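You operate a simulated robot arm through the tools that you are given. There is no shell and no other tool. Be economical: measure what you need, move in short steps, check, and stop when the job is done.

Carry out the task below with a simulated robot arm. There is one attempt and no reset: what you move stays moved.

JOB
Set the latched relief valve to its label, prove it and cap it.
Fine: the display shows the last lift; it lifts within a third of a bar of the label; pressure off before the cap; turn its knob only without pressure; the cap of the knob's colour; leave the drain open.

Only the result counts: the job must be done as asked and must still hold three seconds after the hand-in. Knocking over, shifting, dropping, spilling or breaking anything else fails it. A push-on lid holds only when it is set on centred and level and pressed home; a screw cap is set on level and turned clockwise until tight.

ROBOT AND FRAMES
A 6-joint arm with a two-finger parallel gripper, fixed in place. Base frame: the origin is at the foot of the arm, x ahead of it, y to its left, z up; the work surface is at about z = 0.855. Units: m, degrees, N and s.
With the tool pointing down near the work surface it reaches from about 0.1 to 0.84 m from the base axis. Its first joint turns from -115.0 to 115.0 degrees. Payload 4.2 kg.
The tool frame sits at the grasp point between the pads (the TCP): z along the fingers, y along the line on which they close. The tips reach 0.023 m beyond it. Largest opening 0.094 m; finger width 0.038, thickness 0.01; the body of the gripper, 0.054 by 0.096 m, starts 0.039 m behind the TCP.
Orientation is told as [roll, pitch, yaw] about the base's x, y, z axes, in that order, counted from this pose: with the fingers straight down and closing along the base's y, the tool's x points along the base's -x, its y along +y and its z along -z.

CONTROLS
- The arm moves only by the tool play_rows. Its argument "motion" is a list of rows, each a list of 7 numbers: the shift along the tool's x, y, z in m, then the turn, a rotation vector about the tool's x, y, z in degrees, then the finger opening in m, from 0 to 0.094. In form: [[x, y, z, wx, wy, wz, claw], ...]. A call has 1 to 12 rows; each row shifts and turns the commanded pose from where the row before left it, along the tool's axes as they then stand. A row lasts 0.2 s, in which the tool goes at most 0.05 m and 8.6 degrees; a call with a longer step from one row to the next is refused whole, and so is a gripper value outside its range. A pose out of reach is approached as far as the arm can. The call stops where the force on the tool passes 60 N (or 10 N more than at its start, if that is more) or the arm is blocked; 0.2 s more then pass. The fingers move at their own pace (about 0.108 m/s each) and stop on an object; they squeeze with about 38 N. The grip force told is the motor's: it shows also when the fingers shut on nothing. Time passes only in rows, and 0.2 s behind the last, so rows that do not move let the fingers close. The reply holds the time, the measured pose of the TCP, the force on the tool along the base axes, the opening and the grip force, in the units named above and with some noise.
- Cameras (640 x 400 px; columns grow to the right, rows downward): "scene" is fixed at [0.2198, 0.4993, 1.4996]; the picture's right is [-0.52, -0.85, 0.00], its down [-0.44, 0.27, -0.86] and it looks along [0.73, -0.45, -0.52] (base axes); focal length 361 px, centre (320, 200). "wrist" rides on the gripper at [0.086, 0.016, -0.074] in the tool frame; the picture's right is [-0.18, 0.98, 0.00], its down [-0.58, -0.11, -0.81] and it looks along [-0.79, -0.15, 0.59] (tool axes); focal length 243 px, centre (320, 200). There is no depth. A picture from a camera that has moved, and an enlarged one, comes with that camera's place and axes in the base frame and with its lens.
- grab_frame(camera): a new picture of that camera. It takes no simulated time.
- lift_body(by): slides the trunk up (or, below 0, down) by that many m; the arm rides with it, the base frame stays. It gives what a move gives, with no picture.
- enlarge(camera, box): a new picture of the part [left, top, right, bottom] of that camera's present view, enlarged. It takes no simulated time.
- close_job(): hands the job in; it is judged then, once.

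Work in short steps. Places have to be worked out from the pictures, the camera data and where the tool is seen: move nearer, look again, correct. Check each grasp and each placing, and mend what went wrong. You have 120 turns and 64 pictures in all, those below and enlarged ones among them. Open the gripper and draw the arm clear of the work before you hand the job in, unless the task says otherwise; then end with one line.

The tools are called after ">>>" by a JSON object that holds its "api" and its "payload". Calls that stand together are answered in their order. play_rows: Moves the arm, as the interface text tells. Its arguments: {"type":"object","properties":{"motion":{"type":"array","items":{"type":"array","items":{"type":"number"}}}},"required":["motion"]} The other tools are called the same way: lift_body (by) slides the trunk up or down; grab_frame (camera) takes a picture; enlarge (camera, box) takes an enlarged picture of a part of a camera's view; close_job () hands the job in.

At the start:

```text
time: 0.0
position: [0.591, -0.1184, 1.2435]
orientation: [0.0, -0.1, 0.1]
contact_force: [0.1, -0.3, 0.2]
gripper_width: 0.0942
grasp_force: 0.0
trunk travel left (down, up): [-0.925, 0.065]
```

scene: 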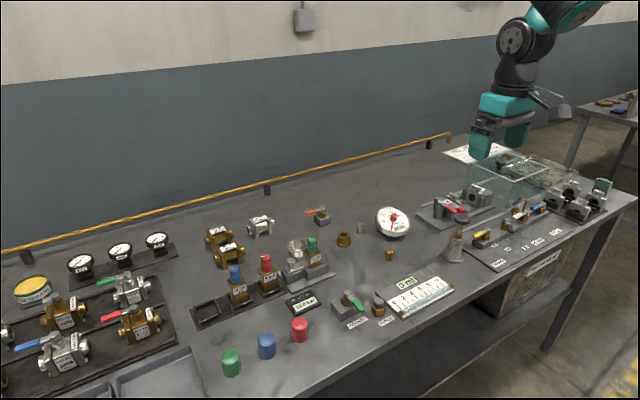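
wrist: 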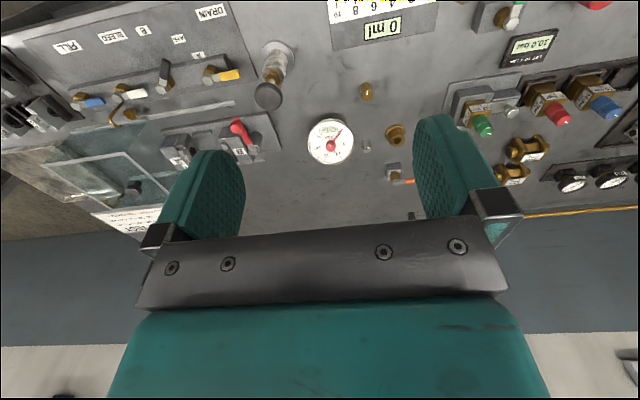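

The scene is crowded, so I'll look closer at the relief valves, the panel and the display before moving.

>>> {"api": "enlarge", "payload": {"camera": "scene", "box": [180, 200, 350, 330]}}

>>> {"api": "enlarge", "payload": {"camera": "scene", "box": [420, 140, 640, 280]}}

>>> {"api": "enlarge", "payload": {"camera": "scene", "box": [320, 190, 480, 340]}}

```text
3.08 times, centred on (265, 265) of scene
camera zoom: at [0.2198, 0.4993, 1.4996], right [-0.52, -0.85, 0.0], down [-0.44, 0.27, -0.86], along [0.73, -0.45, -0.52], focal length 1112 px, centre (489, 0)
```

zoom: 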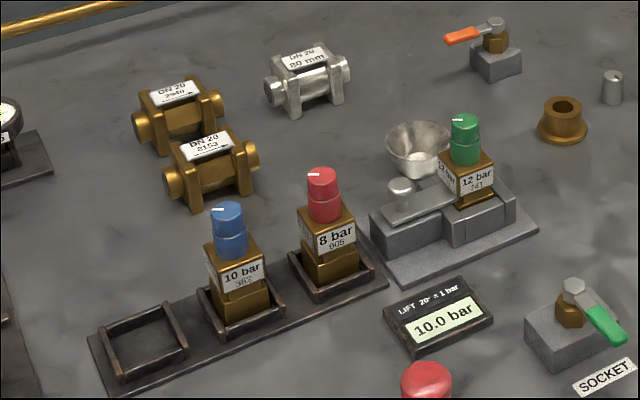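

```text
2.86 times, centred on (530, 210) of scene
camera zoom: at [0.2198, 0.4993, 1.4996], right [-0.52, -0.85, 0.0], down [-0.44, 0.27, -0.86], along [0.73, -0.45, -0.52], focal length 1032 px, centre (-280, 171)
```

zoom: 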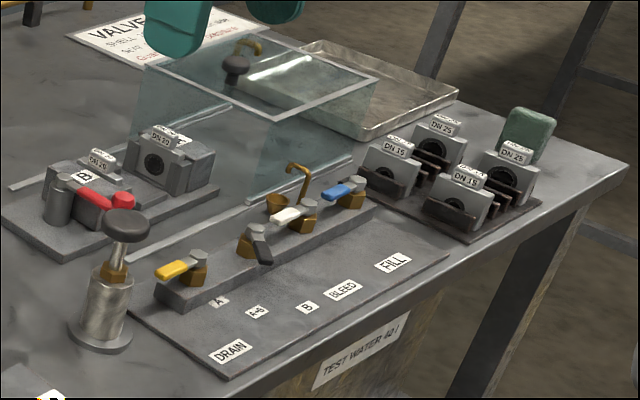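

```text
2.67 times, centred on (400, 265) of scene
camera zoom: at [0.2198, 0.4993, 1.4996], right [-0.52, -0.85, 0.0], down [-0.44, 0.27, -0.86], along [0.73, -0.45, -0.52], focal length 963 px, centre (107, 27)
```

zoom: 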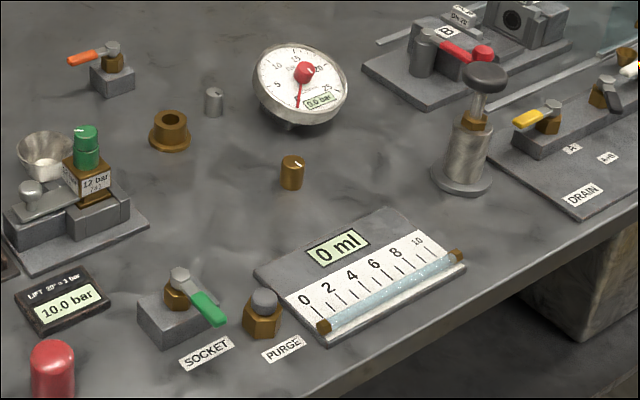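

Green-knobbed "12 bar" valve sits in the latched station; the display reads 10.0 bar. I move the wrist camera nearer to it for a close look.

>>> {"api": "play_rows", "payload": {"motion": [[0.007, 0.045, 0.015, 0, 0, 0, 0.094], [0.007, 0.045, 0.015, 0, 0, 0, 0.094], [0.007, 0.045, 0.015, 0, 0, 0, 0.094], [0.007, 0.045, 0.015, 0, 0, 0, 0.094], [0.007, 0.045, 0.015, 0, 0, 0, 0.094], [0.007, 0.045, 0.015, 0, 0, 0, 0.094]]}}

>>> {"api": "grab_frame", "payload": {"camera": "wrist"}}

>>> {"api": "grab_frame", "payload": {"camera": "scene"}}

```text
time: 1.4
position: [0.5508, 0.1522, 1.155]
orientation: [-0.1, 0.1, 0.0]
contact_force: [-0.3, -0.5, 0.3]
gripper_width: 0.0938
grasp_force: 0.0
trunk travel left (down, up): [-0.925, 0.065]
```

```text
58 pictures are left
camera wrist: at [0.4636, 0.1695, 1.2303], right [0.18, 0.98, 0.0], down [0.58, -0.11, 0.81], along [0.79, -0.15, -0.59], focal length 243 px, centre (320, 200)
```

wrist: 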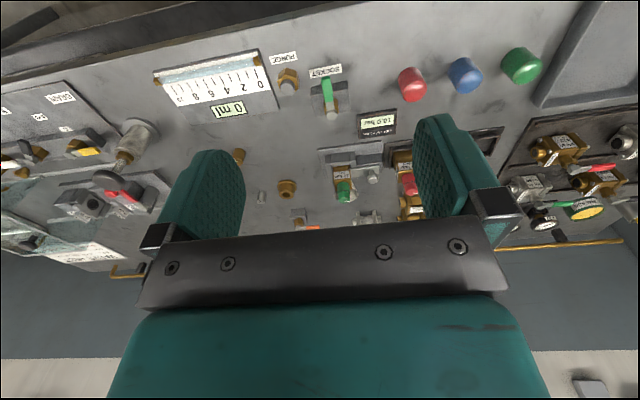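

```text
57 pictures are left
```

scene: 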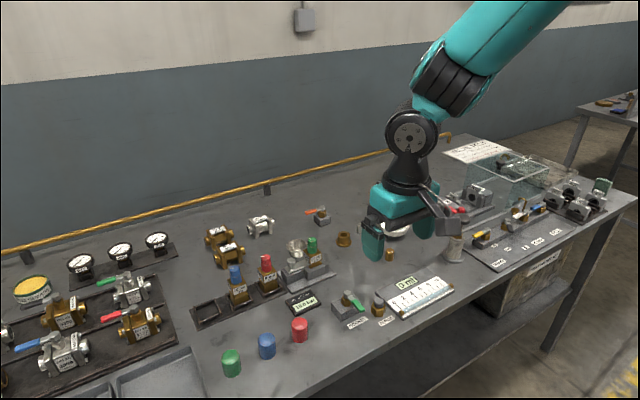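

The station is now near the wrist view centre; I enlarge it, along with the socket valve and the bench.

>>> {"api": "enlarge", "payload": {"camera": "wrist", "box": [260, 50, 420, 240]}}

>>> {"api": "enlarge", "payload": {"camera": "wrist", "box": [0, 80, 190, 270]}}

>>> {"api": "enlarge", "payload": {"camera": "scene", "box": [280, 220, 350, 300]}}

```text
2.11 times, centred on (340, 145) of wrist
camera zoom: at [0.4636, 0.1695, 1.2303], right [0.18, 0.98, 0.0], down [0.58, -0.11, 0.81], along [0.79, -0.15, -0.59], focal length 511 px, centre (278, 316)
```

zoom: 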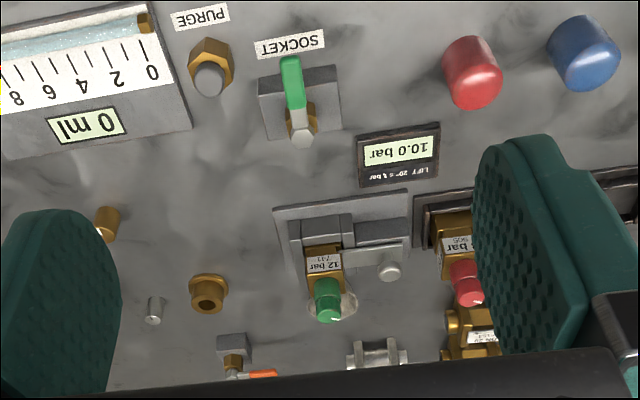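

```text
2.11 times, centred on (95, 175) of wrist
camera zoom: at [0.4636, 0.1695, 1.2303], right [0.18, 0.98, 0.0], down [0.58, -0.11, 0.81], along [0.79, -0.15, -0.59], focal length 511 px, centre (794, 253)
```

zoom: 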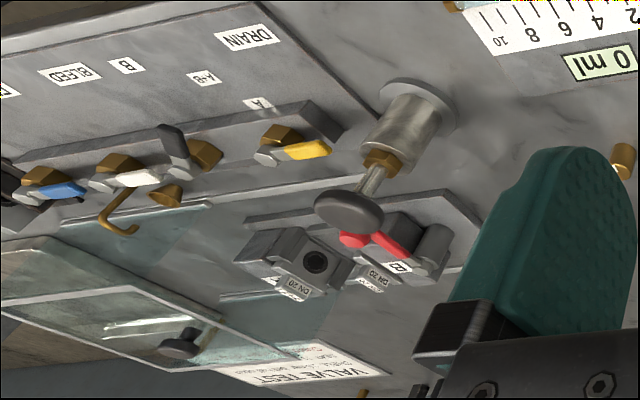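

```text
5.00 times, centred on (315, 260) of scene
camera zoom: at [0.2198, 0.4993, 1.4996], right [-0.52, -0.85, 0.0], down [-0.44, 0.27, -0.86], along [0.73, -0.45, -0.52], focal length 1806 px, centre (345, -100)
```

zoom: 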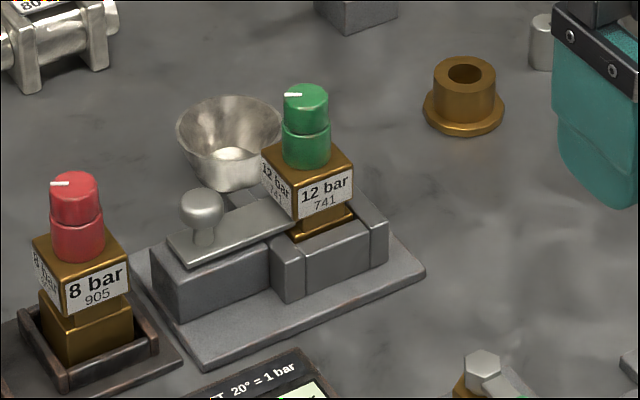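

I need to read the "VALVE TEST" placard and the bench handles, so I move along -y at this safe height.

>>> {"api": "play_rows", "payload": {"motion": [[0, -0.05, 0, 0, 0, 0, 0.094], [0, -0.05, 0, 0, 0, 0, 0.094], [0, -0.05, 0, 0, 0, 0, 0.094], [0, -0.05, 0, 0, 0, 0, 0.094], [0, -0.05, 0, 0, 0, 0, 0.094], [0, -0.05, 0, 0, 0, 0, 0.094], [0, -0.05, 0, 0, 0, 0, 0.094], [0, -0.05, 0, 0, 0, 0, 0.094], [0, -0.05, 0, 0, 0, 0, 0.094], [0, -0.05, 0, 0, 0, 0, 0.094]]}}

>>> {"api": "grab_frame", "payload": {"camera": "wrist"}}

>>> {"api": "enlarge", "payload": {"camera": "scene", "box": [435, 138, 515, 188]}}

```text
time: 3.6
position: [0.5525, -0.3477, 1.1527]
orientation: [-0.1, 0.1, 0.1]
contact_force: [-0.5, 0.8, 0.5]
gripper_width: 0.0939
grasp_force: 0.1
trunk travel left (down, up): [-0.925, 0.065]
```

```text
53 pictures are left
camera wrist: at [0.4657, -0.3312, 1.2271], right [0.18, 0.98, 0.0], down [0.58, -0.11, 0.81], along [0.79, -0.15, -0.59], focal length 243 px, centre (320, 200)
```

wrist: 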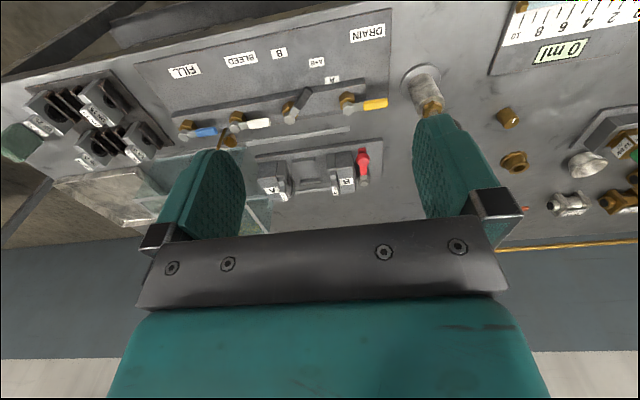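

```text
8.00 times, centred on (475, 163) of scene
camera zoom: at [0.2198, 0.4993, 1.4996], right [-0.52, -0.85, 0.0], down [-0.44, 0.27, -0.86], along [0.73, -0.45, -0.52], focal length 2890 px, centre (-920, 496)
```

zoom: 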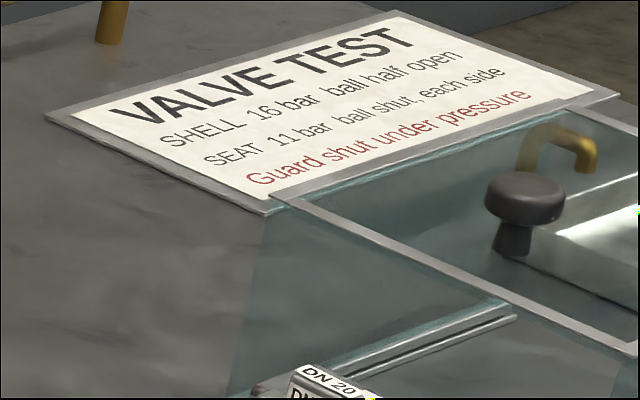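

I look closely at the bench handles, the clamp and the pump.

>>> {"api": "enlarge", "payload": {"camera": "wrist", "box": [160, 10, 400, 160]}}

>>> {"api": "enlarge", "payload": {"camera": "scene", "box": [410, 170, 560, 270]}}

>>> {"api": "enlarge", "payload": {"camera": "scene", "box": [320, 265, 400, 335]}}

```text
2.67 times, centred on (280, 85) of wrist
camera zoom: at [0.4657, -0.3312, 1.2271], right [0.18, 0.98, 0.0], down [0.58, -0.11, 0.81], along [0.79, -0.15, -0.59], focal length 647 px, centre (427, 507)
```

zoom: 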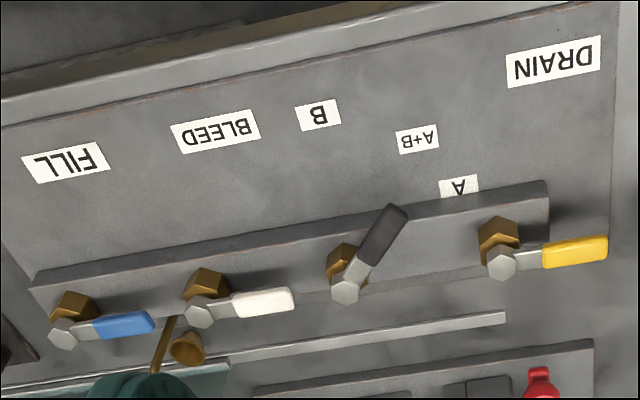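

```text
4.00 times, centred on (485, 220) of scene
camera zoom: at [0.2198, 0.4993, 1.4996], right [-0.52, -0.85, 0.0], down [-0.44, 0.27, -0.86], along [0.73, -0.45, -0.52], focal length 1445 px, centre (-340, 120)
```

zoom: 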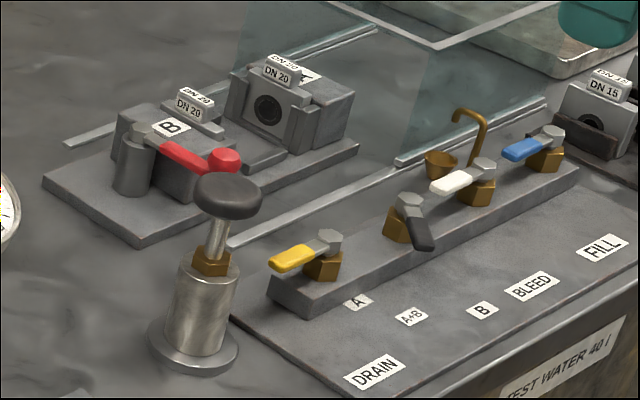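

```text
5.71 times, centred on (360, 300) of scene
camera zoom: at [0.2198, 0.4993, 1.4996], right [-0.52, -0.85, 0.0], down [-0.44, 0.27, -0.86], along [0.73, -0.45, -0.52], focal length 2064 px, centre (91, -371)
```

zoom: 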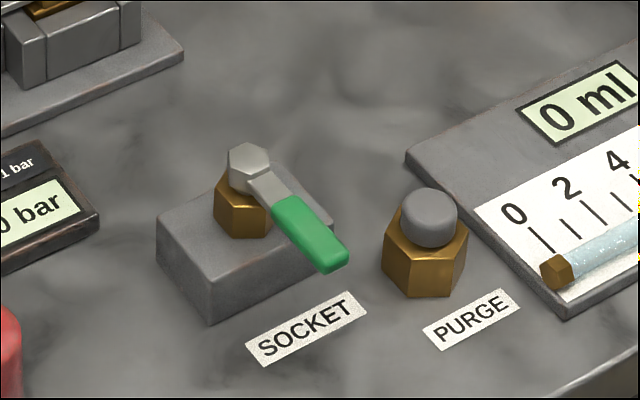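

Black selector at A+B; the other levers lie along the manifold, while the green SOCKET lever points at its label. The two views put the pump knob at about (0.684, -0.207, 0.985). I move above it to test how it strokes.

>>> {"api": "play_rows", "payload": {"motion": [[-0.033, 0.035, 0.01, 0, 0, 0, 0.094], [-0.033, 0.035, 0.01, 0, 0, 0, 0.094], [-0.033, 0.035, 0.01, 0, 0, 0, 0.094], [-0.033, 0.035, 0.01, 0, 0, 0, 0.094], [0, 0, 0.03, 0, 0, 0, 0.094], [0, 0, 0, 0, 0, 0, 0.094]]}}

>>> {"api": "grab_frame", "payload": {"camera": "wrist"}}

>>> {"api": "enlarge", "payload": {"camera": "scene", "box": [370, 130, 530, 270]}}

```text
time: 5.0
position: [0.6806, -0.2082, 1.0837]
orientation: [-0.1, 0.0, 0.2]
contact_force: [0.2, 0.7, -0.9]
gripper_width: 0.0942
grasp_force: 0.2
trunk travel left (down, up): [-0.925, 0.065]
```

```text
48 pictures are left
camera wrist: at [0.5947, -0.191, 1.1586], right [0.18, 0.98, 0.0], down [0.58, -0.11, 0.81], along [0.79, -0.15, -0.59], focal length 243 px, centre (320, 200)
```

wrist: 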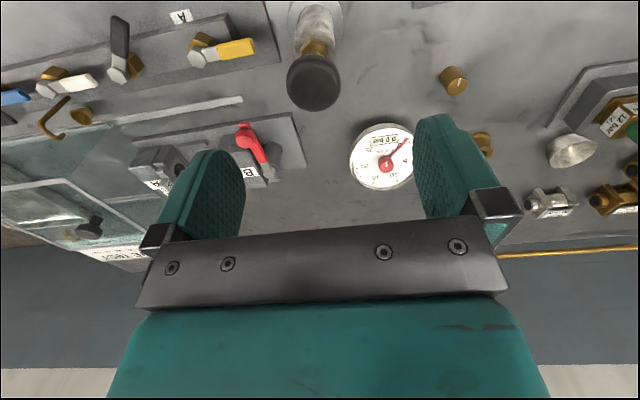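

```text
2.86 times, centred on (450, 200) of scene
camera zoom: at [0.2198, 0.4993, 1.4996], right [-0.52, -0.85, 0.0], down [-0.44, 0.27, -0.86], along [0.73, -0.45, -0.52], focal length 1032 px, centre (-51, 200)
```

zoom: 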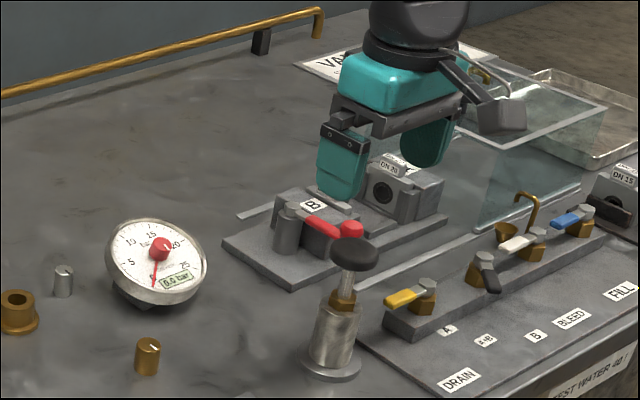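

The knob is right below the tool at about (0.682, -0.211), z≈0.985. I lower around it and grip.

>>> {"api": "play_rows", "payload": {"motion": [[-0.002, -0.002, 0.035, 0, 0, 0, 0.094], [0, 0, 0.035, 0, 0, 0, 0.094], [0, 0, 0.03, 0, 0, 0, 0.094], [0, 0, 0, 0, 0, 0, 0.02], [0, 0, 0, 0, 0, 0, 0.02], [0, 0, 0, 0, 0, 0, 0.02]]}}

>>> {"api": "enlarge", "payload": {"camera": "scene", "box": [370, 130, 530, 270]}}

```text
time: 6.4
position: [0.6825, -0.215, 0.9861]
orientation: [-0.5, 0.0, -0.4]
contact_force: [-0.7, -42.8, -4.2]
gripper_width: 0.0409
grasp_force: 44.8
trunk travel left (down, up): [-0.925, 0.065]
```

```text
2.86 times, centred on (450, 200) of scene
camera zoom: at [0.2198, 0.4993, 1.4996], right [-0.52, -0.85, 0.0], down [-0.44, 0.27, -0.86], along [0.73, -0.45, -0.52], focal length 1032 px, centre (-51, 200)
```

zoom: 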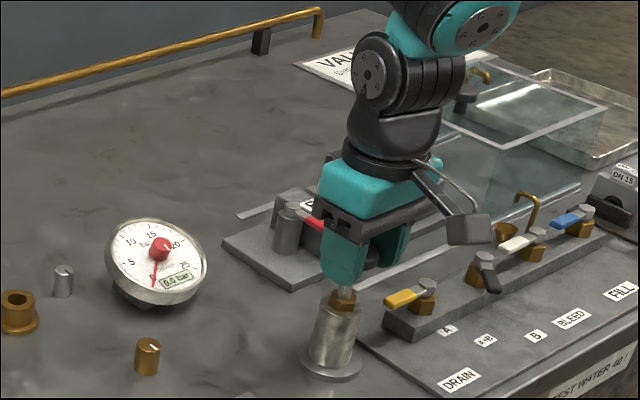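

Knob gripped (0.041 m), but there is 43 N sideways, so I shift 5 mm to -y to relieve it and then push down.

>>> {"api": "play_rows", "payload": {"motion": [[0, -0.006, 0, 0, 0, 0, 0.02], [0, 0, 0, 0, 0, 0, 0.02]]}}

>>> {"api": "play_rows", "payload": {"motion": [[0, 0, 0.01, 0, 0, 0, 0.02], [0, 0, 0.01, 0, 0, 0, 0.02], [0, 0, 0, 0, 0, 0, 0.02]]}}

>>> {"api": "enlarge", "payload": {"camera": "scene", "box": [370, 130, 530, 270]}}

```text
time: 7.0
position: [0.6822, -0.2154, 0.9836]
orientation: [0.1, 0.2, 0.2]
contact_force: [-5.4, -7.3, 1.7]
gripper_width: 0.0408
grasp_force: 44.7
trunk travel left (down, up): [-0.925, 0.065]
```

```text
time: 7.8
position: [0.6828, -0.2143, 0.9641]
orientation: [0.2, 0.1, 0.1]
contact_force: [-10.2, 7.2, 6.1]
gripper_width: 0.0408
grasp_force: 44.3
trunk travel left (down, up): [-0.925, 0.065]
```

```text
2.86 times, centred on (450, 200) of scene
camera zoom: at [0.2198, 0.4993, 1.4996], right [-0.52, -0.85, 0.0], down [-0.44, 0.27, -0.86], along [0.73, -0.45, -0.52], focal length 1032 px, centre (-51, 200)
```

zoom: 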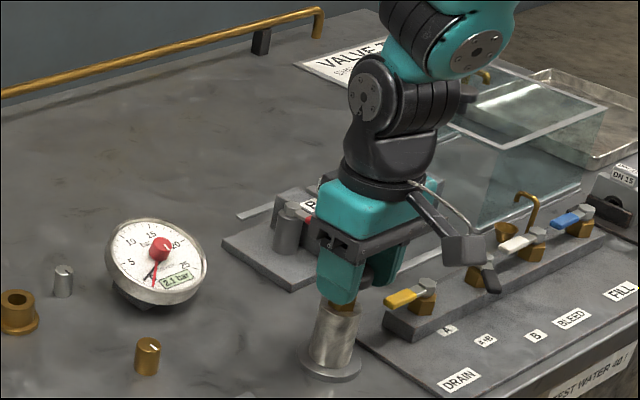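

Pressure went to 2.1 bar, so the drain is shut and the pump works. I push further in small steps.

>>> {"api": "play_rows", "payload": {"motion": [[0, 0, 0.005, 0, 0, 0, 0.02], [0, 0, 0.005, 0, 0, 0, 0.02], [0, 0, 0.005, 0, 0, 0, 0.02], [0, 0, 0, 0, 0, 0, 0.02]]}}

>>> {"api": "enlarge", "payload": {"camera": "scene", "box": [370, 170, 470, 260]}}

```text
time: 8.8
position: [0.6833, -0.2156, 0.9508]
orientation: [0.1, -0.4, 0.2]
contact_force: [-12.2, 20.4, 37.9]
gripper_width: 0.0405
grasp_force: 44.9
trunk travel left (down, up): [-0.925, 0.065]
```

```text
4.44 times, centred on (420, 215) of scene
camera zoom: at [0.2198, 0.4993, 1.4996], right [-0.52, -0.85, 0.0], down [-0.44, 0.27, -0.86], along [0.73, -0.45, -0.52], focal length 1606 px, centre (-124, 133)
```

zoom: 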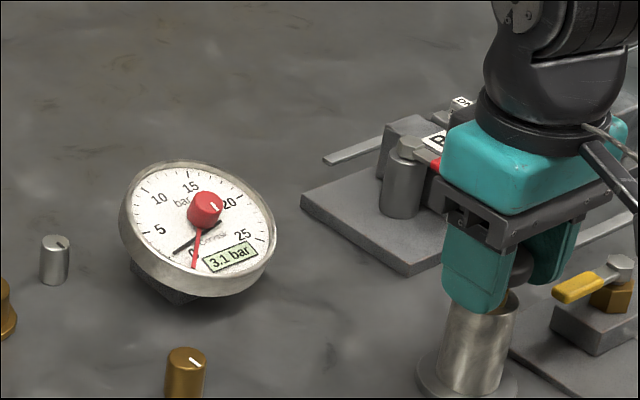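

Bottomed near z=0.951 with 3.1 bar: about 3 bar per stroke. Another stroke, watching that the pressure holds.

>>> {"api": "play_rows", "payload": {"motion": [[0, 0.002, -0.011, 0, 0, 0, 0.02], [0, 0, -0.011, 0, 0, 0, 0.02], [0, 0, -0.011, 0, 0, 0, 0.02], [0, 0, 0, 0, 0, 0, 0.02], [0, 0, 0.01, 0, 0, 0, 0.02], [0, 0, 0.01, 0, 0, 0, 0.02], [0, 0, 0.01, 0, 0, 0, 0.02], [0, 0, 0, 0, 0, 0, 0.02]]}}

>>> {"api": "enlarge", "payload": {"camera": "scene", "box": [280, 190, 440, 310]}}

```text
time: 10.6
position: [0.6844, -0.2154, 0.9504]
orientation: [-0.1, -0.2, -0.1]
contact_force: [0.0, -8.8, 16.9]
gripper_width: 0.0407
grasp_force: 45.3
trunk travel left (down, up): [-0.925, 0.065]
```

```text
3.33 times, centred on (360, 250) of scene
camera zoom: at [0.2198, 0.4993, 1.4996], right [-0.52, -0.85, 0.0], down [-0.44, 0.27, -0.86], along [0.73, -0.45, -0.52], focal length 1204 px, centre (187, 33)
```

zoom: 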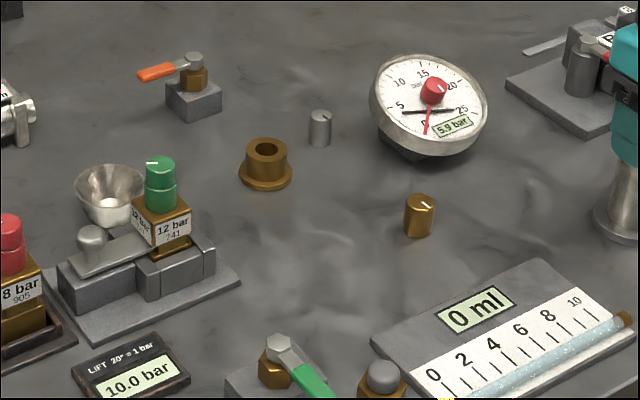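

5.9 bar and holding, no leak. Two more strokes, in sequence.

>>> {"api": "play_rows", "payload": {"motion": [[0, 0, -0.01, 0, 0, 0, 0.02], [0, 0, -0.011, 0, 0, 0, 0.02], [0, 0, -0.011, 0, 0, 0, 0.02], [0, 0, 0, 0, 0, 0, 0.02], [0, 0, 0.01, 0, 0, 0, 0.02], [0, 0, 0.01, 0, 0, 0, 0.02], [0, 0, 0.011, 0, 0, 0, 0.02], [0, 0, 0, 0, 0, 0, 0.02]]}}

>>> {"api": "enlarge", "payload": {"camera": "scene", "box": [280, 190, 440, 310]}}

```text
time: 12.4
position: [0.6844, -0.2148, 0.9523]
orientation: [-0.1, 0.0, 0.1]
contact_force: [8.3, -22.0, 7.8]
gripper_width: 0.0406
grasp_force: 45.2
trunk travel left (down, up): [-0.925, 0.065]
```

```text
3.33 times, centred on (360, 250) of scene
camera zoom: at [0.2198, 0.4993, 1.4996], right [-0.52, -0.85, 0.0], down [-0.44, 0.27, -0.86], along [0.73, -0.45, -0.52], focal length 1204 px, centre (187, 33)
```

zoom: 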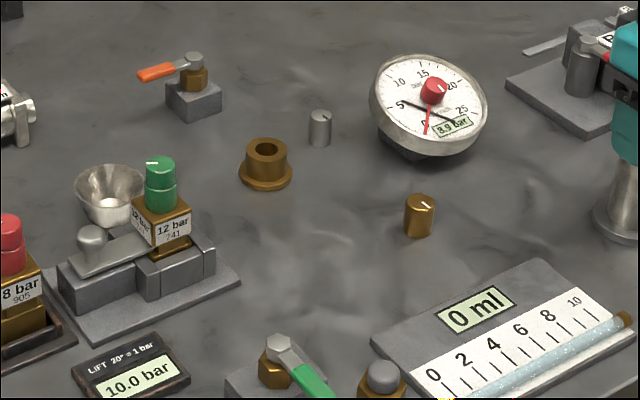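

8.9 bar, no lift yet. One more stroke.

>>> {"api": "play_rows", "payload": {"motion": [[0, 0.001, -0.01, 0, 0, 0, 0.02], [0, 0, -0.011, 0, 0, 0, 0.02], [0, 0, -0.011, 0, 0, 0, 0.02], [0, 0, 0, 0, 0, 0, 0.02], [0, 0, 0.01, 0, 0, 0, 0.02], [0, 0, 0.01, 0, 0, 0, 0.02], [0, 0, 0.011, 0, 0, 0, 0.02], [0, 0, 0, 0, 0, 0, 0.02]]}}

>>> {"api": "enlarge", "payload": {"camera": "scene", "box": [280, 190, 440, 310]}}

```text
time: 14.2
position: [0.6838, -0.2147, 0.9534]
orientation: [-0.1, -0.1, 0.1]
contact_force: [14.0, -23.3, 7.7]
gripper_width: 0.0407
grasp_force: 45.4
trunk travel left (down, up): [-0.925, 0.065]
```

```text
3.33 times, centred on (360, 250) of scene
camera zoom: at [0.2198, 0.4993, 1.4996], right [-0.52, -0.85, 0.0], down [-0.44, 0.27, -0.86], along [0.73, -0.45, -0.52], focal length 1204 px, centre (187, 33)
```

zoom: 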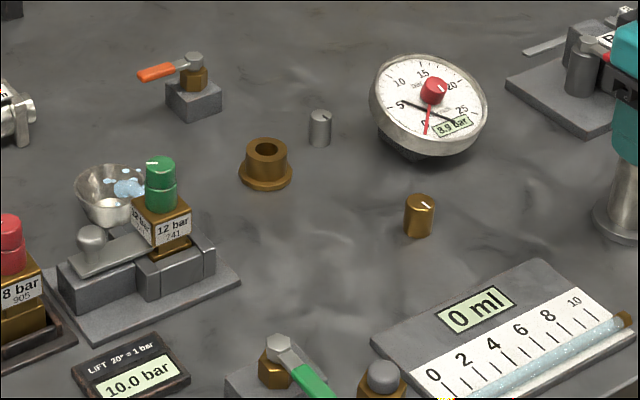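

The valve lifted (water in the cup) and the display stands at 10.0 bar: it needs +2.0 bar (40°). I let the plunger up, release it and rise, then go to the yellow drain lever (pivot ≈ (0.677, -0.330, 0.907), lever along +y).

>>> {"api": "play_rows", "payload": {"motion": [[0, 0, -0.01, 0, 0, 0, 0.02], [0, 0, -0.011, 0, 0, 0, 0.02], [0, 0, -0.011, 0, 0, 0, 0.02], [0, 0, 0, 0, 0, 0, 0.094], [0, 0, 0, 0, 0, 0, 0.094], [0, 0, 0, 0, 0, 0, 0.094], [0, 0, -0.04, 0, 0, 0, 0.094], [0, 0, -0.04, 0, 0, 0, 0.094], [0, 0, -0.03, 0, 0, 0, 0.094]]}}

>>> {"api": "play_rows", "payload": {"motion": [[0, -0.01, 0, 0, 0, -8.4, 0.04], [0, 0, 0, 0, 0, -8.4, 0.04], [0, 0, 0, 0, 0, -8.4, 0.04], [0, 0, 0, 0, 0, -8.4, 0.04], [0, 0, 0, 0, 0, -8.4, 0.04], [0, 0, 0, 0, 0, -8.4, 0.04], [0, 0, 0, 0, 0, -8.4, 0.04], [0, 0, 0, 0, 0, -8.4, 0.04], [0, 0, 0, 0, 0, -8.4, 0.04], [0, 0, 0, 0, 0, -8.4, 0.04], [0, 0, 0, 0, 0, -6, 0.04]]}}

>>> {"api": "enlarge", "payload": {"camera": "scene", "box": [370, 110, 530, 270]}}

```text
time: 16.2
position: [0.6822, -0.2167, 1.0973]
orientation: [0.0, 0.0, 0.0]
contact_force: [0.6, -0.7, 0.1]
gripper_width: 0.0939
grasp_force: 0.1
trunk travel left (down, up): [-0.925, 0.065]
```

```text
time: 18.6
position: [0.6844, -0.2209, 1.0954]
orientation: [0.0, 0.0, 90.1]
contact_force: [0.5, -1.4, -0.8]
gripper_width: 0.0402
grasp_force: 0.0
trunk travel left (down, up): [-0.925, 0.065]
```

```text
2.50 times, centred on (450, 190) of scene
camera zoom: at [0.2198, 0.4993, 1.4996], right [-0.52, -0.85, 0.0], down [-0.44, 0.27, -0.86], along [0.73, -0.45, -0.52], focal length 903 px, centre (-5, 225)
```

zoom: 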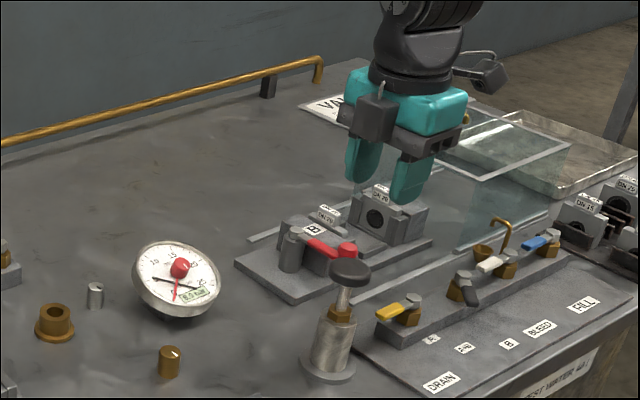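

Now over to the drain lever handle at (0.678, -0.285), stopping above it to check.

>>> {"api": "play_rows", "payload": {"motion": [[0.032, 0.003, 0, 0, 0, 0, 0.04], [0.032, 0.003, 0, 0, 0, 0, 0.04], [0, 0, 0.045, 0, 0, 0, 0.04], [0, 0, 0.045, 0, 0, 0, 0.04], [0, 0, 0.045, 0, 0, 0, 0.04], [0, 0, 0, 0, 0, 0, 0.04]]}}

>>> {"api": "enlarge", "payload": {"camera": "scene", "box": [410, 170, 530, 260]}}

>>> {"api": "grab_frame", "payload": {"camera": "wrist"}}

```text
time: 20.0
position: [0.6745, -0.2889, 0.9592]
orientation: [0.0, 0.0, 89.9]
contact_force: [0.4, 0.1, -0.1]
gripper_width: 0.0399
grasp_force: 0.1
trunk travel left (down, up): [-0.925, 0.065]
```

```text
4.44 times, centred on (470, 215) of scene
camera zoom: at [0.2198, 0.4993, 1.4996], right [-0.52, -0.85, 0.0], down [-0.44, 0.27, -0.86], along [0.73, -0.45, -0.52], focal length 1606 px, centre (-347, 133)
```

zoom: 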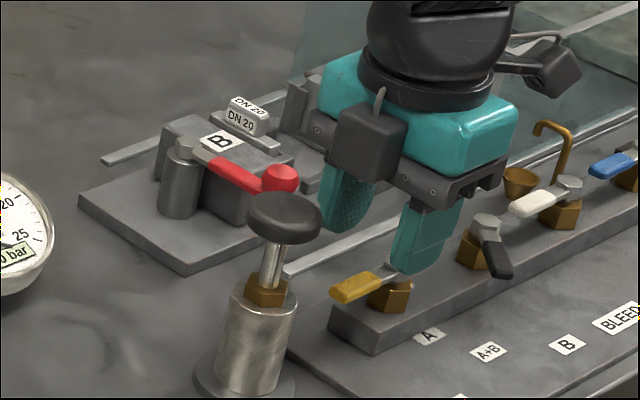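

```text
38 pictures are left
camera wrist: at [0.6586, -0.3751, 1.0349], right [-0.98, 0.18, 0.0], down [0.11, 0.58, 0.81], along [0.15, 0.79, -0.59], focal length 243 px, centre (320, 200)
```

wrist: 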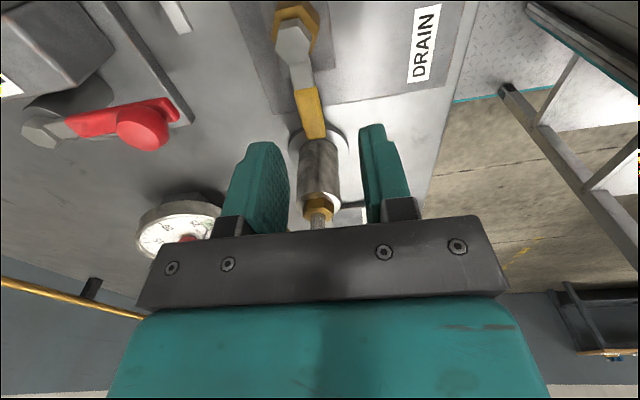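

Lever runs at x≈0.681 from y=-0.331 to -0.272. Correct by 6 mm in x, lower and grip it lightly-placed.

>>> {"api": "play_rows", "payload": {"motion": [[-0.004, -0.006, 0.02, 0, 0, 0, 0.04], [0, 0, 0.02, 0, 0, 0, 0.04], [0, 0, 0, 0, 0, 0, 0.04], [0, 0, 0, 0, 0, 0, 0.0], [0, 0, 0, 0, 0, 0, 0.0]]}}

>>> {"api": "enlarge", "payload": {"camera": "scene", "box": [410, 170, 530, 260]}}

```text
time: 21.2
position: [0.6802, -0.2839, 0.9191]
orientation: [0.3, 0.0, 89.8]
contact_force: [-16.2, -0.6, 1.3]
gripper_width: 0.0133
grasp_force: 44.9
trunk travel left (down, up): [-0.925, 0.065]
```

```text
4.44 times, centred on (470, 215) of scene
camera zoom: at [0.2198, 0.4993, 1.4996], right [-0.52, -0.85, 0.0], down [-0.44, 0.27, -0.86], along [0.73, -0.45, -0.52], focal length 1606 px, centre (-347, 133)
```

zoom: 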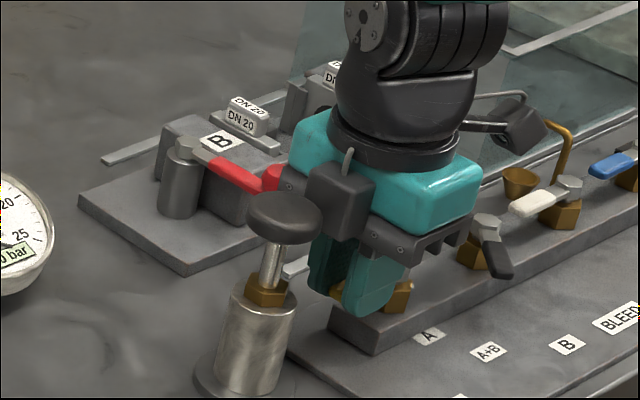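

Gripped (13 mm). I swing it counter-clockwise about its pivot, first part of the quarter turn.

>>> {"api": "play_rows", "payload": {"motion": [[0.0005, 0.0067, 0, 0, 0, -8.2, 0], [0.0005, 0.0067, 0, 0, 0, -8.2, 0], [0.0005, 0.0067, 0, 0, 0, -8.2, 0], [0.0005, 0.0067, 0, 0, 0, -8.2, 0]]}}

>>> {"api": "enlarge", "payload": {"camera": "scene", "box": [370, 170, 530, 270]}}

```text
time: 22.2
position: [0.6544, -0.2914, 0.9195]
orientation: [0.2, -0.2, 122.8]
contact_force: [-24.3, -9.6, -17.7]
gripper_width: 0.0132
grasp_force: 45.4
trunk travel left (down, up): [-0.925, 0.065]
```

```text
4.00 times, centred on (450, 220) of scene
camera zoom: at [0.2198, 0.4993, 1.4996], right [-0.52, -0.85, 0.0], down [-0.44, 0.27, -0.86], along [0.73, -0.45, -0.52], focal length 1445 px, centre (-200, 120)
```

zoom: 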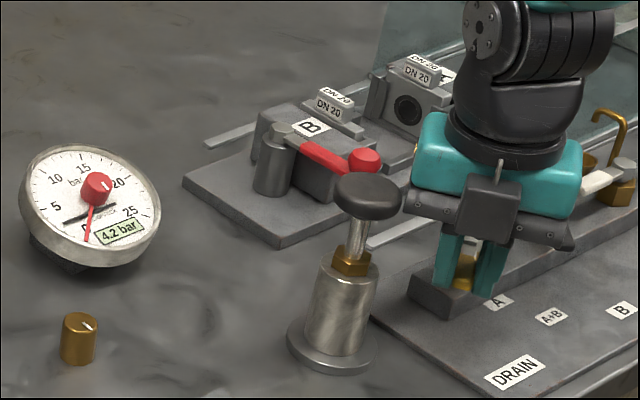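

Pressure is dropping (4.2 bar), so this direction opens the drain. I continue to the full quarter turn.

>>> {"api": "play_rows", "payload": {"motion": [[0.0005, 0.0067, 0, 0, 0, -8.2, 0], [0.0005, 0.0067, 0, 0, 0, -8.2, 0], [0.0005, 0.0067, 0, 0, 0, -8.2, 0], [0.0005, 0.0067, 0, 0, 0, -8.2, 0], [0.0005, 0.0067, 0, 0, 0, -8.2, 0], [0.0005, 0.0067, 0, 0, 0, -8.2, 0], [0.0005, 0.0067, 0, 0, 0, -8, 0], [0, 0, 0, 0, 0, 0, 0.035], [0, 0, 0, 0, 0, 0, 0.035], [0, 0, -0.04, 0, 0, 0, 0.035], [0, 0, -0.05, 0, 0, 0, 0.035], [0, 0, -0.05, 0, 0, 0, 0.035]]}}

>>> {"api": "enlarge", "payload": {"camera": "scene", "box": [370, 170, 530, 270]}}

```text
time: 23.2
position: [0.6558, -0.2771, 0.92]
orientation: [2.4, 0.5, 150.4]
contact_force: [-20.6, -28.0, -5.0]
gripper_width: 0.0253
grasp_force: 45.1
out of reach, approached as far as the arm can: row 3, 4
trunk travel left (down, up): [-0.925, 0.065]
stopped in row 4: the force on the tool passed its limit (the readings are from after the stop); the commanded pose is now the measured one
```

```text
4.00 times, centred on (450, 220) of scene
camera zoom: at [0.2198, 0.4993, 1.4996], right [-0.52, -0.85, 0.0], down [-0.44, 0.27, -0.86], along [0.73, -0.45, -0.52], focal length 1445 px, centre (-200, 120)
```

zoom: 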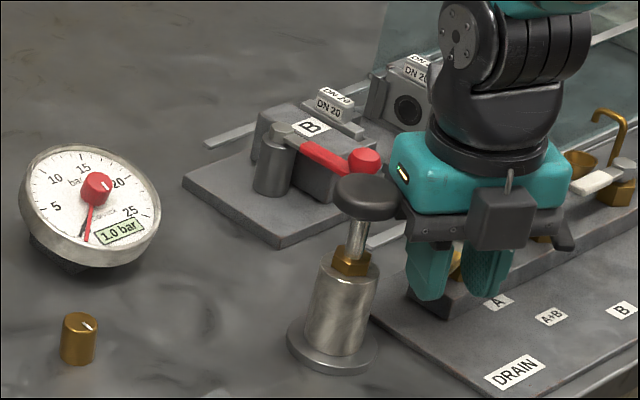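

The wrist hit its joint limit near yaw 145° (lever partly turned, 1.0 bar and falling). I open, rise straight up, and unwind.

>>> {"api": "play_rows", "payload": {"motion": [[0, 0, 0, 0, 0, 0, 0.045], [0, 0, 0, 0, 0, 0, 0.045], [0, 0, -0.02, 0, 0, 0, 0.045], [0, 0, -0.04, 0, 0, 0, 0.045], [0, 0, -0.05, 0, 0, 0, 0.045], [0, 0, -0.03, 0, 0, 0, 0.045]]}}

>>> {"api": "enlarge", "payload": {"camera": "scene", "box": [370, 170, 530, 270]}}

```text
time: 24.6
position: [0.6615, -0.2652, 1.0603]
orientation: [1.7, 0.8, 151.0]
contact_force: [0.1, 1.1, -1.2]
gripper_width: 0.0451
grasp_force: 0.1
trunk travel left (down, up): [-0.925, 0.065]
```

```text
4.00 times, centred on (450, 220) of scene
camera zoom: at [0.2198, 0.4993, 1.4996], right [-0.52, -0.85, 0.0], down [-0.44, 0.27, -0.86], along [0.73, -0.45, -0.52], focal length 1445 px, centre (-200, 120)
```

zoom: 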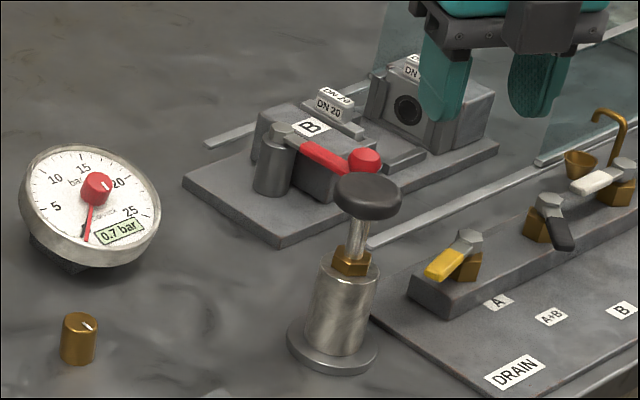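

The lever is only about 30° round. I unwind the wrist to the opposite side (yaw ≈ -60°) to regrip it with room to turn.

>>> {"api": "play_rows", "payload": {"motion": [[0, 0, -0.03, 1.7, -0.8, 8.2, 0.045], [0, 0, 0, 0, 0, 8.5, 0.045], [0, 0, 0, 0, 0, 8.5, 0.045], [0, 0, 0, 0, 0, 8.5, 0.045], [0, 0, 0, 0, 0, 8.5, 0.045], [0, 0, 0, 0, 0, 8.5, 0.045], [0, 0, 0, 0, 0, 8.5, 0.045], [0, 0, 0, 0, 0, 8.5, 0.045], [0, 0, 0, 0, 0, 8.5, 0.045], [0, 0, 0, 0, 0, 8.5, 0.045], [0, 0, 0, 0, 0, 8.5, 0.045], [0, 0, 0, 0, 0, 8.5, 0.045]]}}

>>> {"api": "play_rows", "payload": {"motion": [[0, 0, 0, 0, 0, 8.5, 0.045], [0, 0, 0, 0, 0, 8.5, 0.045], [0, 0, 0, 0, 0, 8.5, 0.045], [0, 0, 0, 0, 0, 8.5, 0.045], [0, 0, 0, 0, 0, 8.5, 0.045], [0, 0, 0, 0, 0, 8.5, 0.045], [0, 0, 0, 0, 0, 8.5, 0.045], [0, 0, 0, 0, 0, 8.5, 0.045], [0, 0, 0, 0, 0, 8.5, 0.045], [0, 0, 0, 0, 0, 8.5, 0.045], [0, 0, 0, 0, 0, 8.5, 0.045], [0, 0, 0, 0, 0, 8.5, 0.045]]}}

>>> {"api": "grab_frame", "payload": {"camera": "wrist"}}

```text
time: 27.2
position: [0.6587, -0.2661, 1.091]
orientation: [-0.1, -0.1, 49.0]
contact_force: [1.0, 0.7, 0.0]
gripper_width: 0.0449
grasp_force: 0.1
trunk travel left (down, up): [-0.925, 0.065]
```

```text
time: 29.8
position: [0.6604, -0.2656, 1.091]
orientation: [0.0, -0.1, -53.1]
contact_force: [-0.3, -0.3, 0.5]
gripper_width: 0.0448
grasp_force: 0.1
trunk travel left (down, up): [-0.925, 0.065]
```

```text
33 pictures are left
camera wrist: at [0.6216, -0.186, 1.1666], right [0.9, 0.45, 0.0], down [0.26, -0.53, 0.81], along [0.36, -0.72, -0.59], focal length 243 px, centre (320, 200)
```

wrist: 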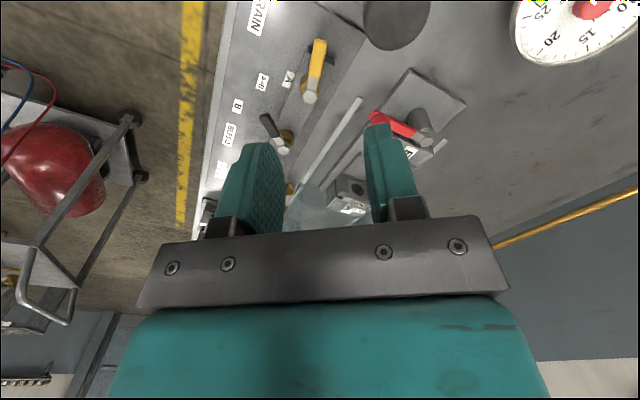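

The lever is only ~16° round, and regripping from this side would put the camera at the pump knob. Instead I'll push it with closed fingers from its +x side at yaw 90°.

>>> {"api": "play_rows", "payload": {"motion": [[0, 0, 0, 0, 0, -8.5, 0], [0, 0, 0, 0, 0, -8.5, 0], [0, 0, 0, 0, 0, -8.5, 0], [0, 0, 0, 0, 0, -8.5, 0], [0, 0, 0, 0, 0, -8.5, 0], [0, 0, 0, 0, 0, -8.5, 0], [0, 0, 0, 0, 0, -8.5, 0], [0, 0, 0, 0, 0, -8.5, 0], [0, 0, 0, 0, 0, -8.5, 0], [0, 0, 0, 0, 0, -8.5, 0], [0, 0, 0, 0, 0, -8.5, 0], [0, 0, 0, 0, 0, -8.5, 0]]}}

>>> {"api": "play_rows", "payload": {"motion": [[0, 0, 0, 0, 0, -8.5, 0], [0, 0, 0, 0, 0, -8.5, 0], [0, 0, 0, 0, 0, -8.5, 0], [0, 0, 0, 0, 0, -8.5, 0], [0, 0, 0, 0, 0, -7, 0], [0.0244, -0.034, 0, 0, 0, 0, 0], [0, 0, 0.05, 0, 0, 0, 0], [0, 0, 0.05, 0, 0, 0, 0], [0, 0, 0.02, 0, 0, 0, 0], [0, 0, 0, 0, 0, 0, 0]]}}

>>> {"api": "grab_frame", "payload": {"camera": "wrist"}}

```text
time: 32.4
position: [0.6599, -0.2661, 1.0903]
orientation: [-0.1, -0.1, 49.3]
contact_force: [0.2, 0.1, 0.7]
gripper_width: 0.0001
grasp_force: 38.2
trunk travel left (down, up): [-0.925, 0.065]
```

```text
time: 34.6
position: [0.6962, -0.2881, 0.9707]
orientation: [-0.2, 0.1, 90.3]
contact_force: [-0.1, 0.6, -0.2]
gripper_width: 0.0
grasp_force: 38.6
trunk travel left (down, up): [-0.925, 0.065]
```

```text
32 pictures are left
camera wrist: at [0.6795, -0.3737, 1.0456], right [-0.98, 0.18, 0.0], down [0.11, 0.58, 0.81], along [0.15, 0.79, -0.59], focal length 243 px, centre (320, 200)
```

wrist: 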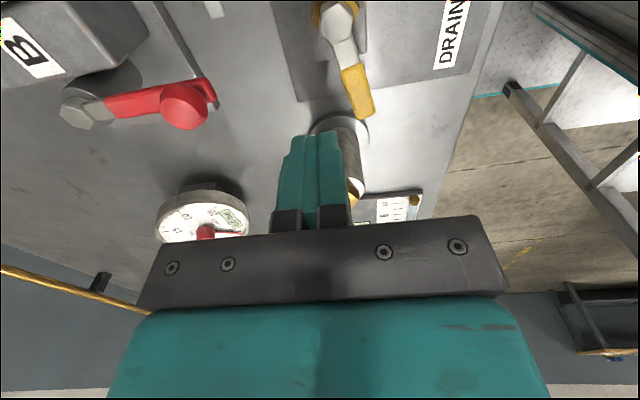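

Lever end is just left of the fingers as planned. I lower and push it round along its arc.

>>> {"api": "play_rows", "payload": {"motion": [[0, 0, 0.025, 0, 0, 0, 0], [0, 0, 0.025, 0, 0, 0, 0], [-0.0018, 0.006, 0, 0, 0, -8, 0], [-0.0018, 0.006, 0, 0, 0, -8, 0], [-0.0018, 0.006, 0, 0, 0, -8, 0], [-0.0018, 0.006, 0, 0, 0, -8, 0], [0, 0.007, 0, 0, 0, 0, 0], [0, 0.007, 0, 0, 0, 0, 0], [0, 0.007, 0, 0, 0, 0, 0], [0, 0.007, 0, 0, 0, 0, 0], [0, 0.007, 0, 0, 0, 0, 0]]}}

>>> {"api": "enlarge", "payload": {"camera": "scene", "box": [370, 170, 530, 270]}}

```text
time: 37.0
position: [0.6435, -0.3052, 0.922]
orientation: [-0.4, 0.1, 122.5]
contact_force: [13.9, 15.9, -2.0]
gripper_width: 0.0
grasp_force: 38.1
trunk travel left (down, up): [-0.925, 0.065]
```

```text
4.00 times, centred on (450, 220) of scene
camera zoom: at [0.2198, 0.4993, 1.4996], right [-0.52, -0.85, 0.0], down [-0.44, 0.27, -0.86], along [0.73, -0.45, -0.52], focal length 1445 px, centre (-200, 120)
```

zoom: 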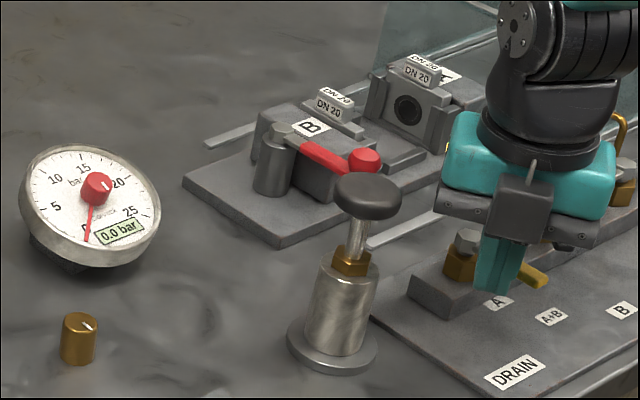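

Pressure is 0.0 and the lever points at its label. I nudge it fully home, rise, unwind to yaw 20° and go towards the green knob.

>>> {"api": "play_rows", "payload": {"motion": [[0.003, 0.002, 0, 0, 0, 0, 0], [-0.004, -0.004, 0, 0, 0, 0, 0], [0, 0, -0.04, 0, 0, 0, 0], [0, 0, -0.05, 0, 0, 0, 0], [0, 0, -0.05, 0, 0, 0, 0], [0, 0, -0.04, 0, 0, 8.5, 0.094], [0, 0, 0, 0, 0, 8.5, 0.094], [0, 0, 0, 0, 0, 8.5, 0.094], [0, 0, 0, 0, 0, 8.5, 0.094], [0, 0, 0, 0, 0, 8.5, 0.094], [0, 0, 0, 0, 0, 8.5, 0.094], [0, 0, 0, 0, 0, 8.5, 0.094]]}}

>>> {"api": "play_rows", "payload": {"motion": [[0, 0, 0, 0, 0, 8.5, 0.094], [0, 0, 0, 0, 0, 8.5, 0.094], [0, 0, 0, 0, 0, 8.5, 0.094], [0, 0, 0, 0, 0, 8.5, 0.094], [0, 0, 0, 0, 0, 8.5, 0.094]]}}

>>> {"api": "play_rows", "payload": {"motion": [[-0.0214, 0.0412, 0, 0, 0, 0, 0.094], [-0.0214, 0.0412, 0, 0, 0, 0, 0.094], [-0.0214, 0.0412, 0, 0, 0, 0, 0.094], [-0.0214, 0.0412, 0, 0, 0, 0, 0.094], [-0.0214, 0.0412, 0, 0, 0, 0, 0.094], [-0.0214, 0.0412, 0, 0, 0, 0, 0.094], [-0.0214, 0.0412, 0, 0, 0, 0, 0.094], [-0.0214, 0.0412, 0, 0, 0, 0, 0.094], [-0.0214, 0.0412, 0, 0, 0, 0, 0.094], [-0.0214, 0.0412, 0, 0, 0, 0, 0.094]]}}

>>> {"api": "grab_frame", "payload": {"camera": "wrist"}}

>>> {"api": "enlarge", "payload": {"camera": "scene", "box": [390, 170, 550, 270]}}

```text
time: 39.6
position: [0.6401, -0.3052, 1.1032]
orientation: [-0.1, 0.0, 62.6]
contact_force: [-0.1, -0.2, -0.1]
gripper_width: 0.0942
grasp_force: 0.0
trunk travel left (down, up): [-0.925, 0.065]
```

```text
time: 40.8
position: [0.6407, -0.3051, 1.1012]
orientation: [-0.2, -0.1, 20.0]
contact_force: [-0.4, -1.1, 0.2]
gripper_width: 0.0942
grasp_force: 0.0
trunk travel left (down, up): [-0.925, 0.065]
```

```text
time: 43.0
position: [0.6991, 0.1559, 1.103]
orientation: [-0.1, 0.0, 20.1]
contact_force: [-0.1, -0.6, -0.2]
gripper_width: 0.0941
grasp_force: 0.0
trunk travel left (down, up): [-0.925, 0.065]
```

```text
30 pictures are left
camera wrist: at [0.6127, 0.1413, 1.1771], right [-0.17, 0.99, 0.0], down [0.58, 0.1, 0.81], along [0.8, 0.13, -0.59], focal length 243 px, centre (320, 200)
```

wrist: 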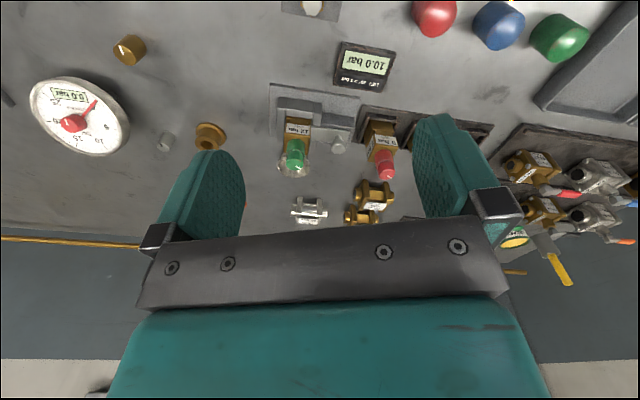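

```text
4.00 times, centred on (470, 220) of scene
camera zoom: at [0.2198, 0.4993, 1.4996], right [-0.52, -0.85, 0.0], down [-0.44, 0.27, -0.86], along [0.73, -0.45, -0.52], focal length 1445 px, centre (-280, 120)
```

zoom: 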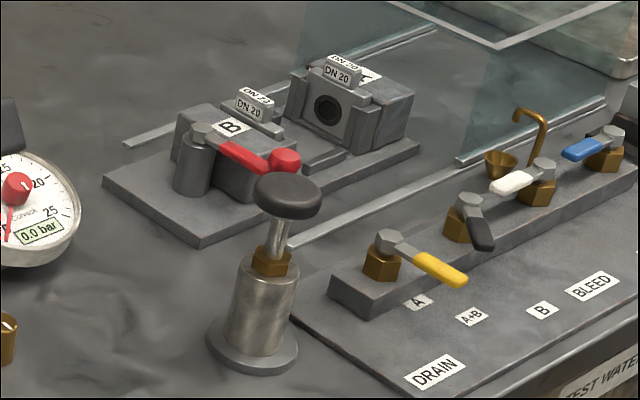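

Drain fully open, 0.0 bar. The green knob triangulates to about (0.835, 0.146, 0.955), near the reach limit. I enlarge it in the wrist view and move closer to refine.

>>> {"api": "play_rows", "payload": {"motion": [[-0.038, -0.013, 0, 0, 0, 0, 0.094], [-0.038, -0.013, 0, 0, 0, 0, 0.094], [0, 0, 0, 0, 0, 0, 0.094]]}}

>>> {"api": "enlarge", "payload": {"camera": "wrist", "box": [220, 20, 420, 220]}}

```text
time: 43.8
position: [0.7816, 0.1571, 1.1011]
orientation: [-0.1, -0.1, 20.2]
contact_force: [-0.6, 0.1, -0.3]
gripper_width: 0.094
grasp_force: 0.1
trunk travel left (down, up): [-0.925, 0.065]
```

```text
2.00 times, centred on (320, 120) of wrist
camera zoom: at [0.6945, 0.1437, 1.1768], right [-0.17, 0.99, 0.0], down [0.58, 0.1, 0.81], along [0.8, 0.13, -0.59], focal length 485 px, centre (320, 360)
```

zoom: 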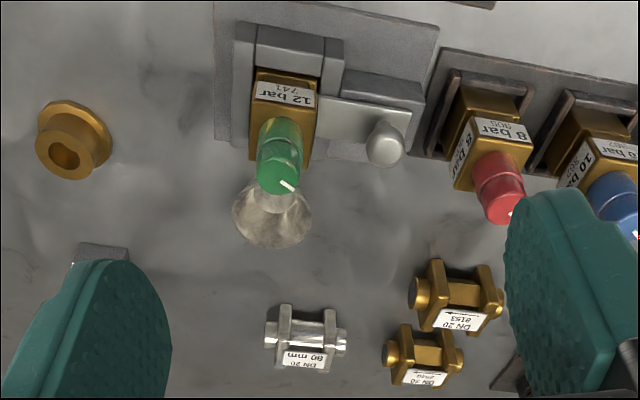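

Refined: knob top at (0.836, 0.1455, ≈0.962). I move above it with a 0.05 opening and see whether the arm reaches.

>>> {"api": "play_rows", "payload": {"motion": [[-0.0236, -0.0147, 0.02, 0, 0, 0, 0.05], [-0.0236, -0.0147, 0.02, 0, 0, 0, 0.05], [0, 0, 0.02, 0, 0, 0, 0.05], [0, 0, 0, 0, 0, 0, 0.05]]}}

>>> {"api": "enlarge", "payload": {"camera": "scene", "box": [260, 180, 380, 280]}}

>>> {"api": "grab_frame", "payload": {"camera": "wrist"}}

```text
time: 44.8
position: [0.8332, 0.1454, 1.0399]
orientation: [-0.1, 0.0, 20.1]
contact_force: [-0.3, 0.3, 0.7]
gripper_width: 0.05
grasp_force: 0.0
trunk travel left (down, up): [-0.925, 0.065]
```

```text
4.00 times, centred on (320, 230) of scene
camera zoom: at [0.2198, 0.4993, 1.4996], right [-0.52, -0.85, 0.0], down [-0.44, 0.27, -0.86], along [0.73, -0.45, -0.52], focal length 1445 px, centre (320, 80)
```

zoom: 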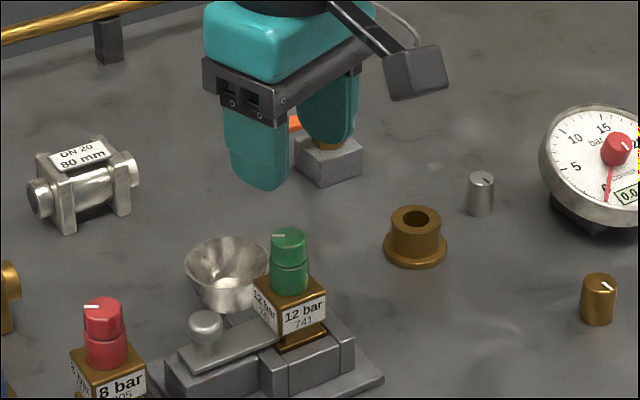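

```text
26 pictures are left
camera wrist: at [0.7466, 0.1316, 1.115], right [-0.17, 0.99, 0.0], down [0.58, 0.1, 0.81], along [0.8, 0.13, -0.59], focal length 243 px, centre (320, 200)
```

wrist: 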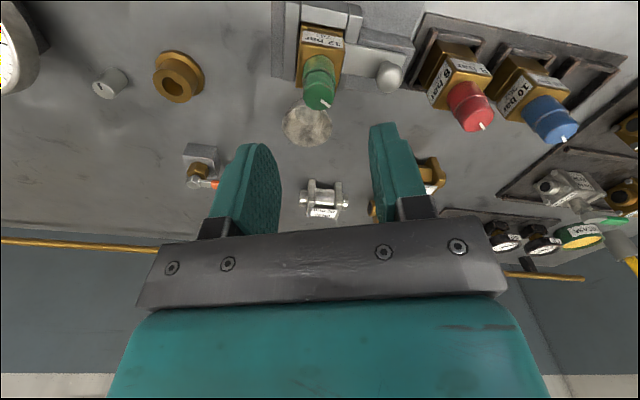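

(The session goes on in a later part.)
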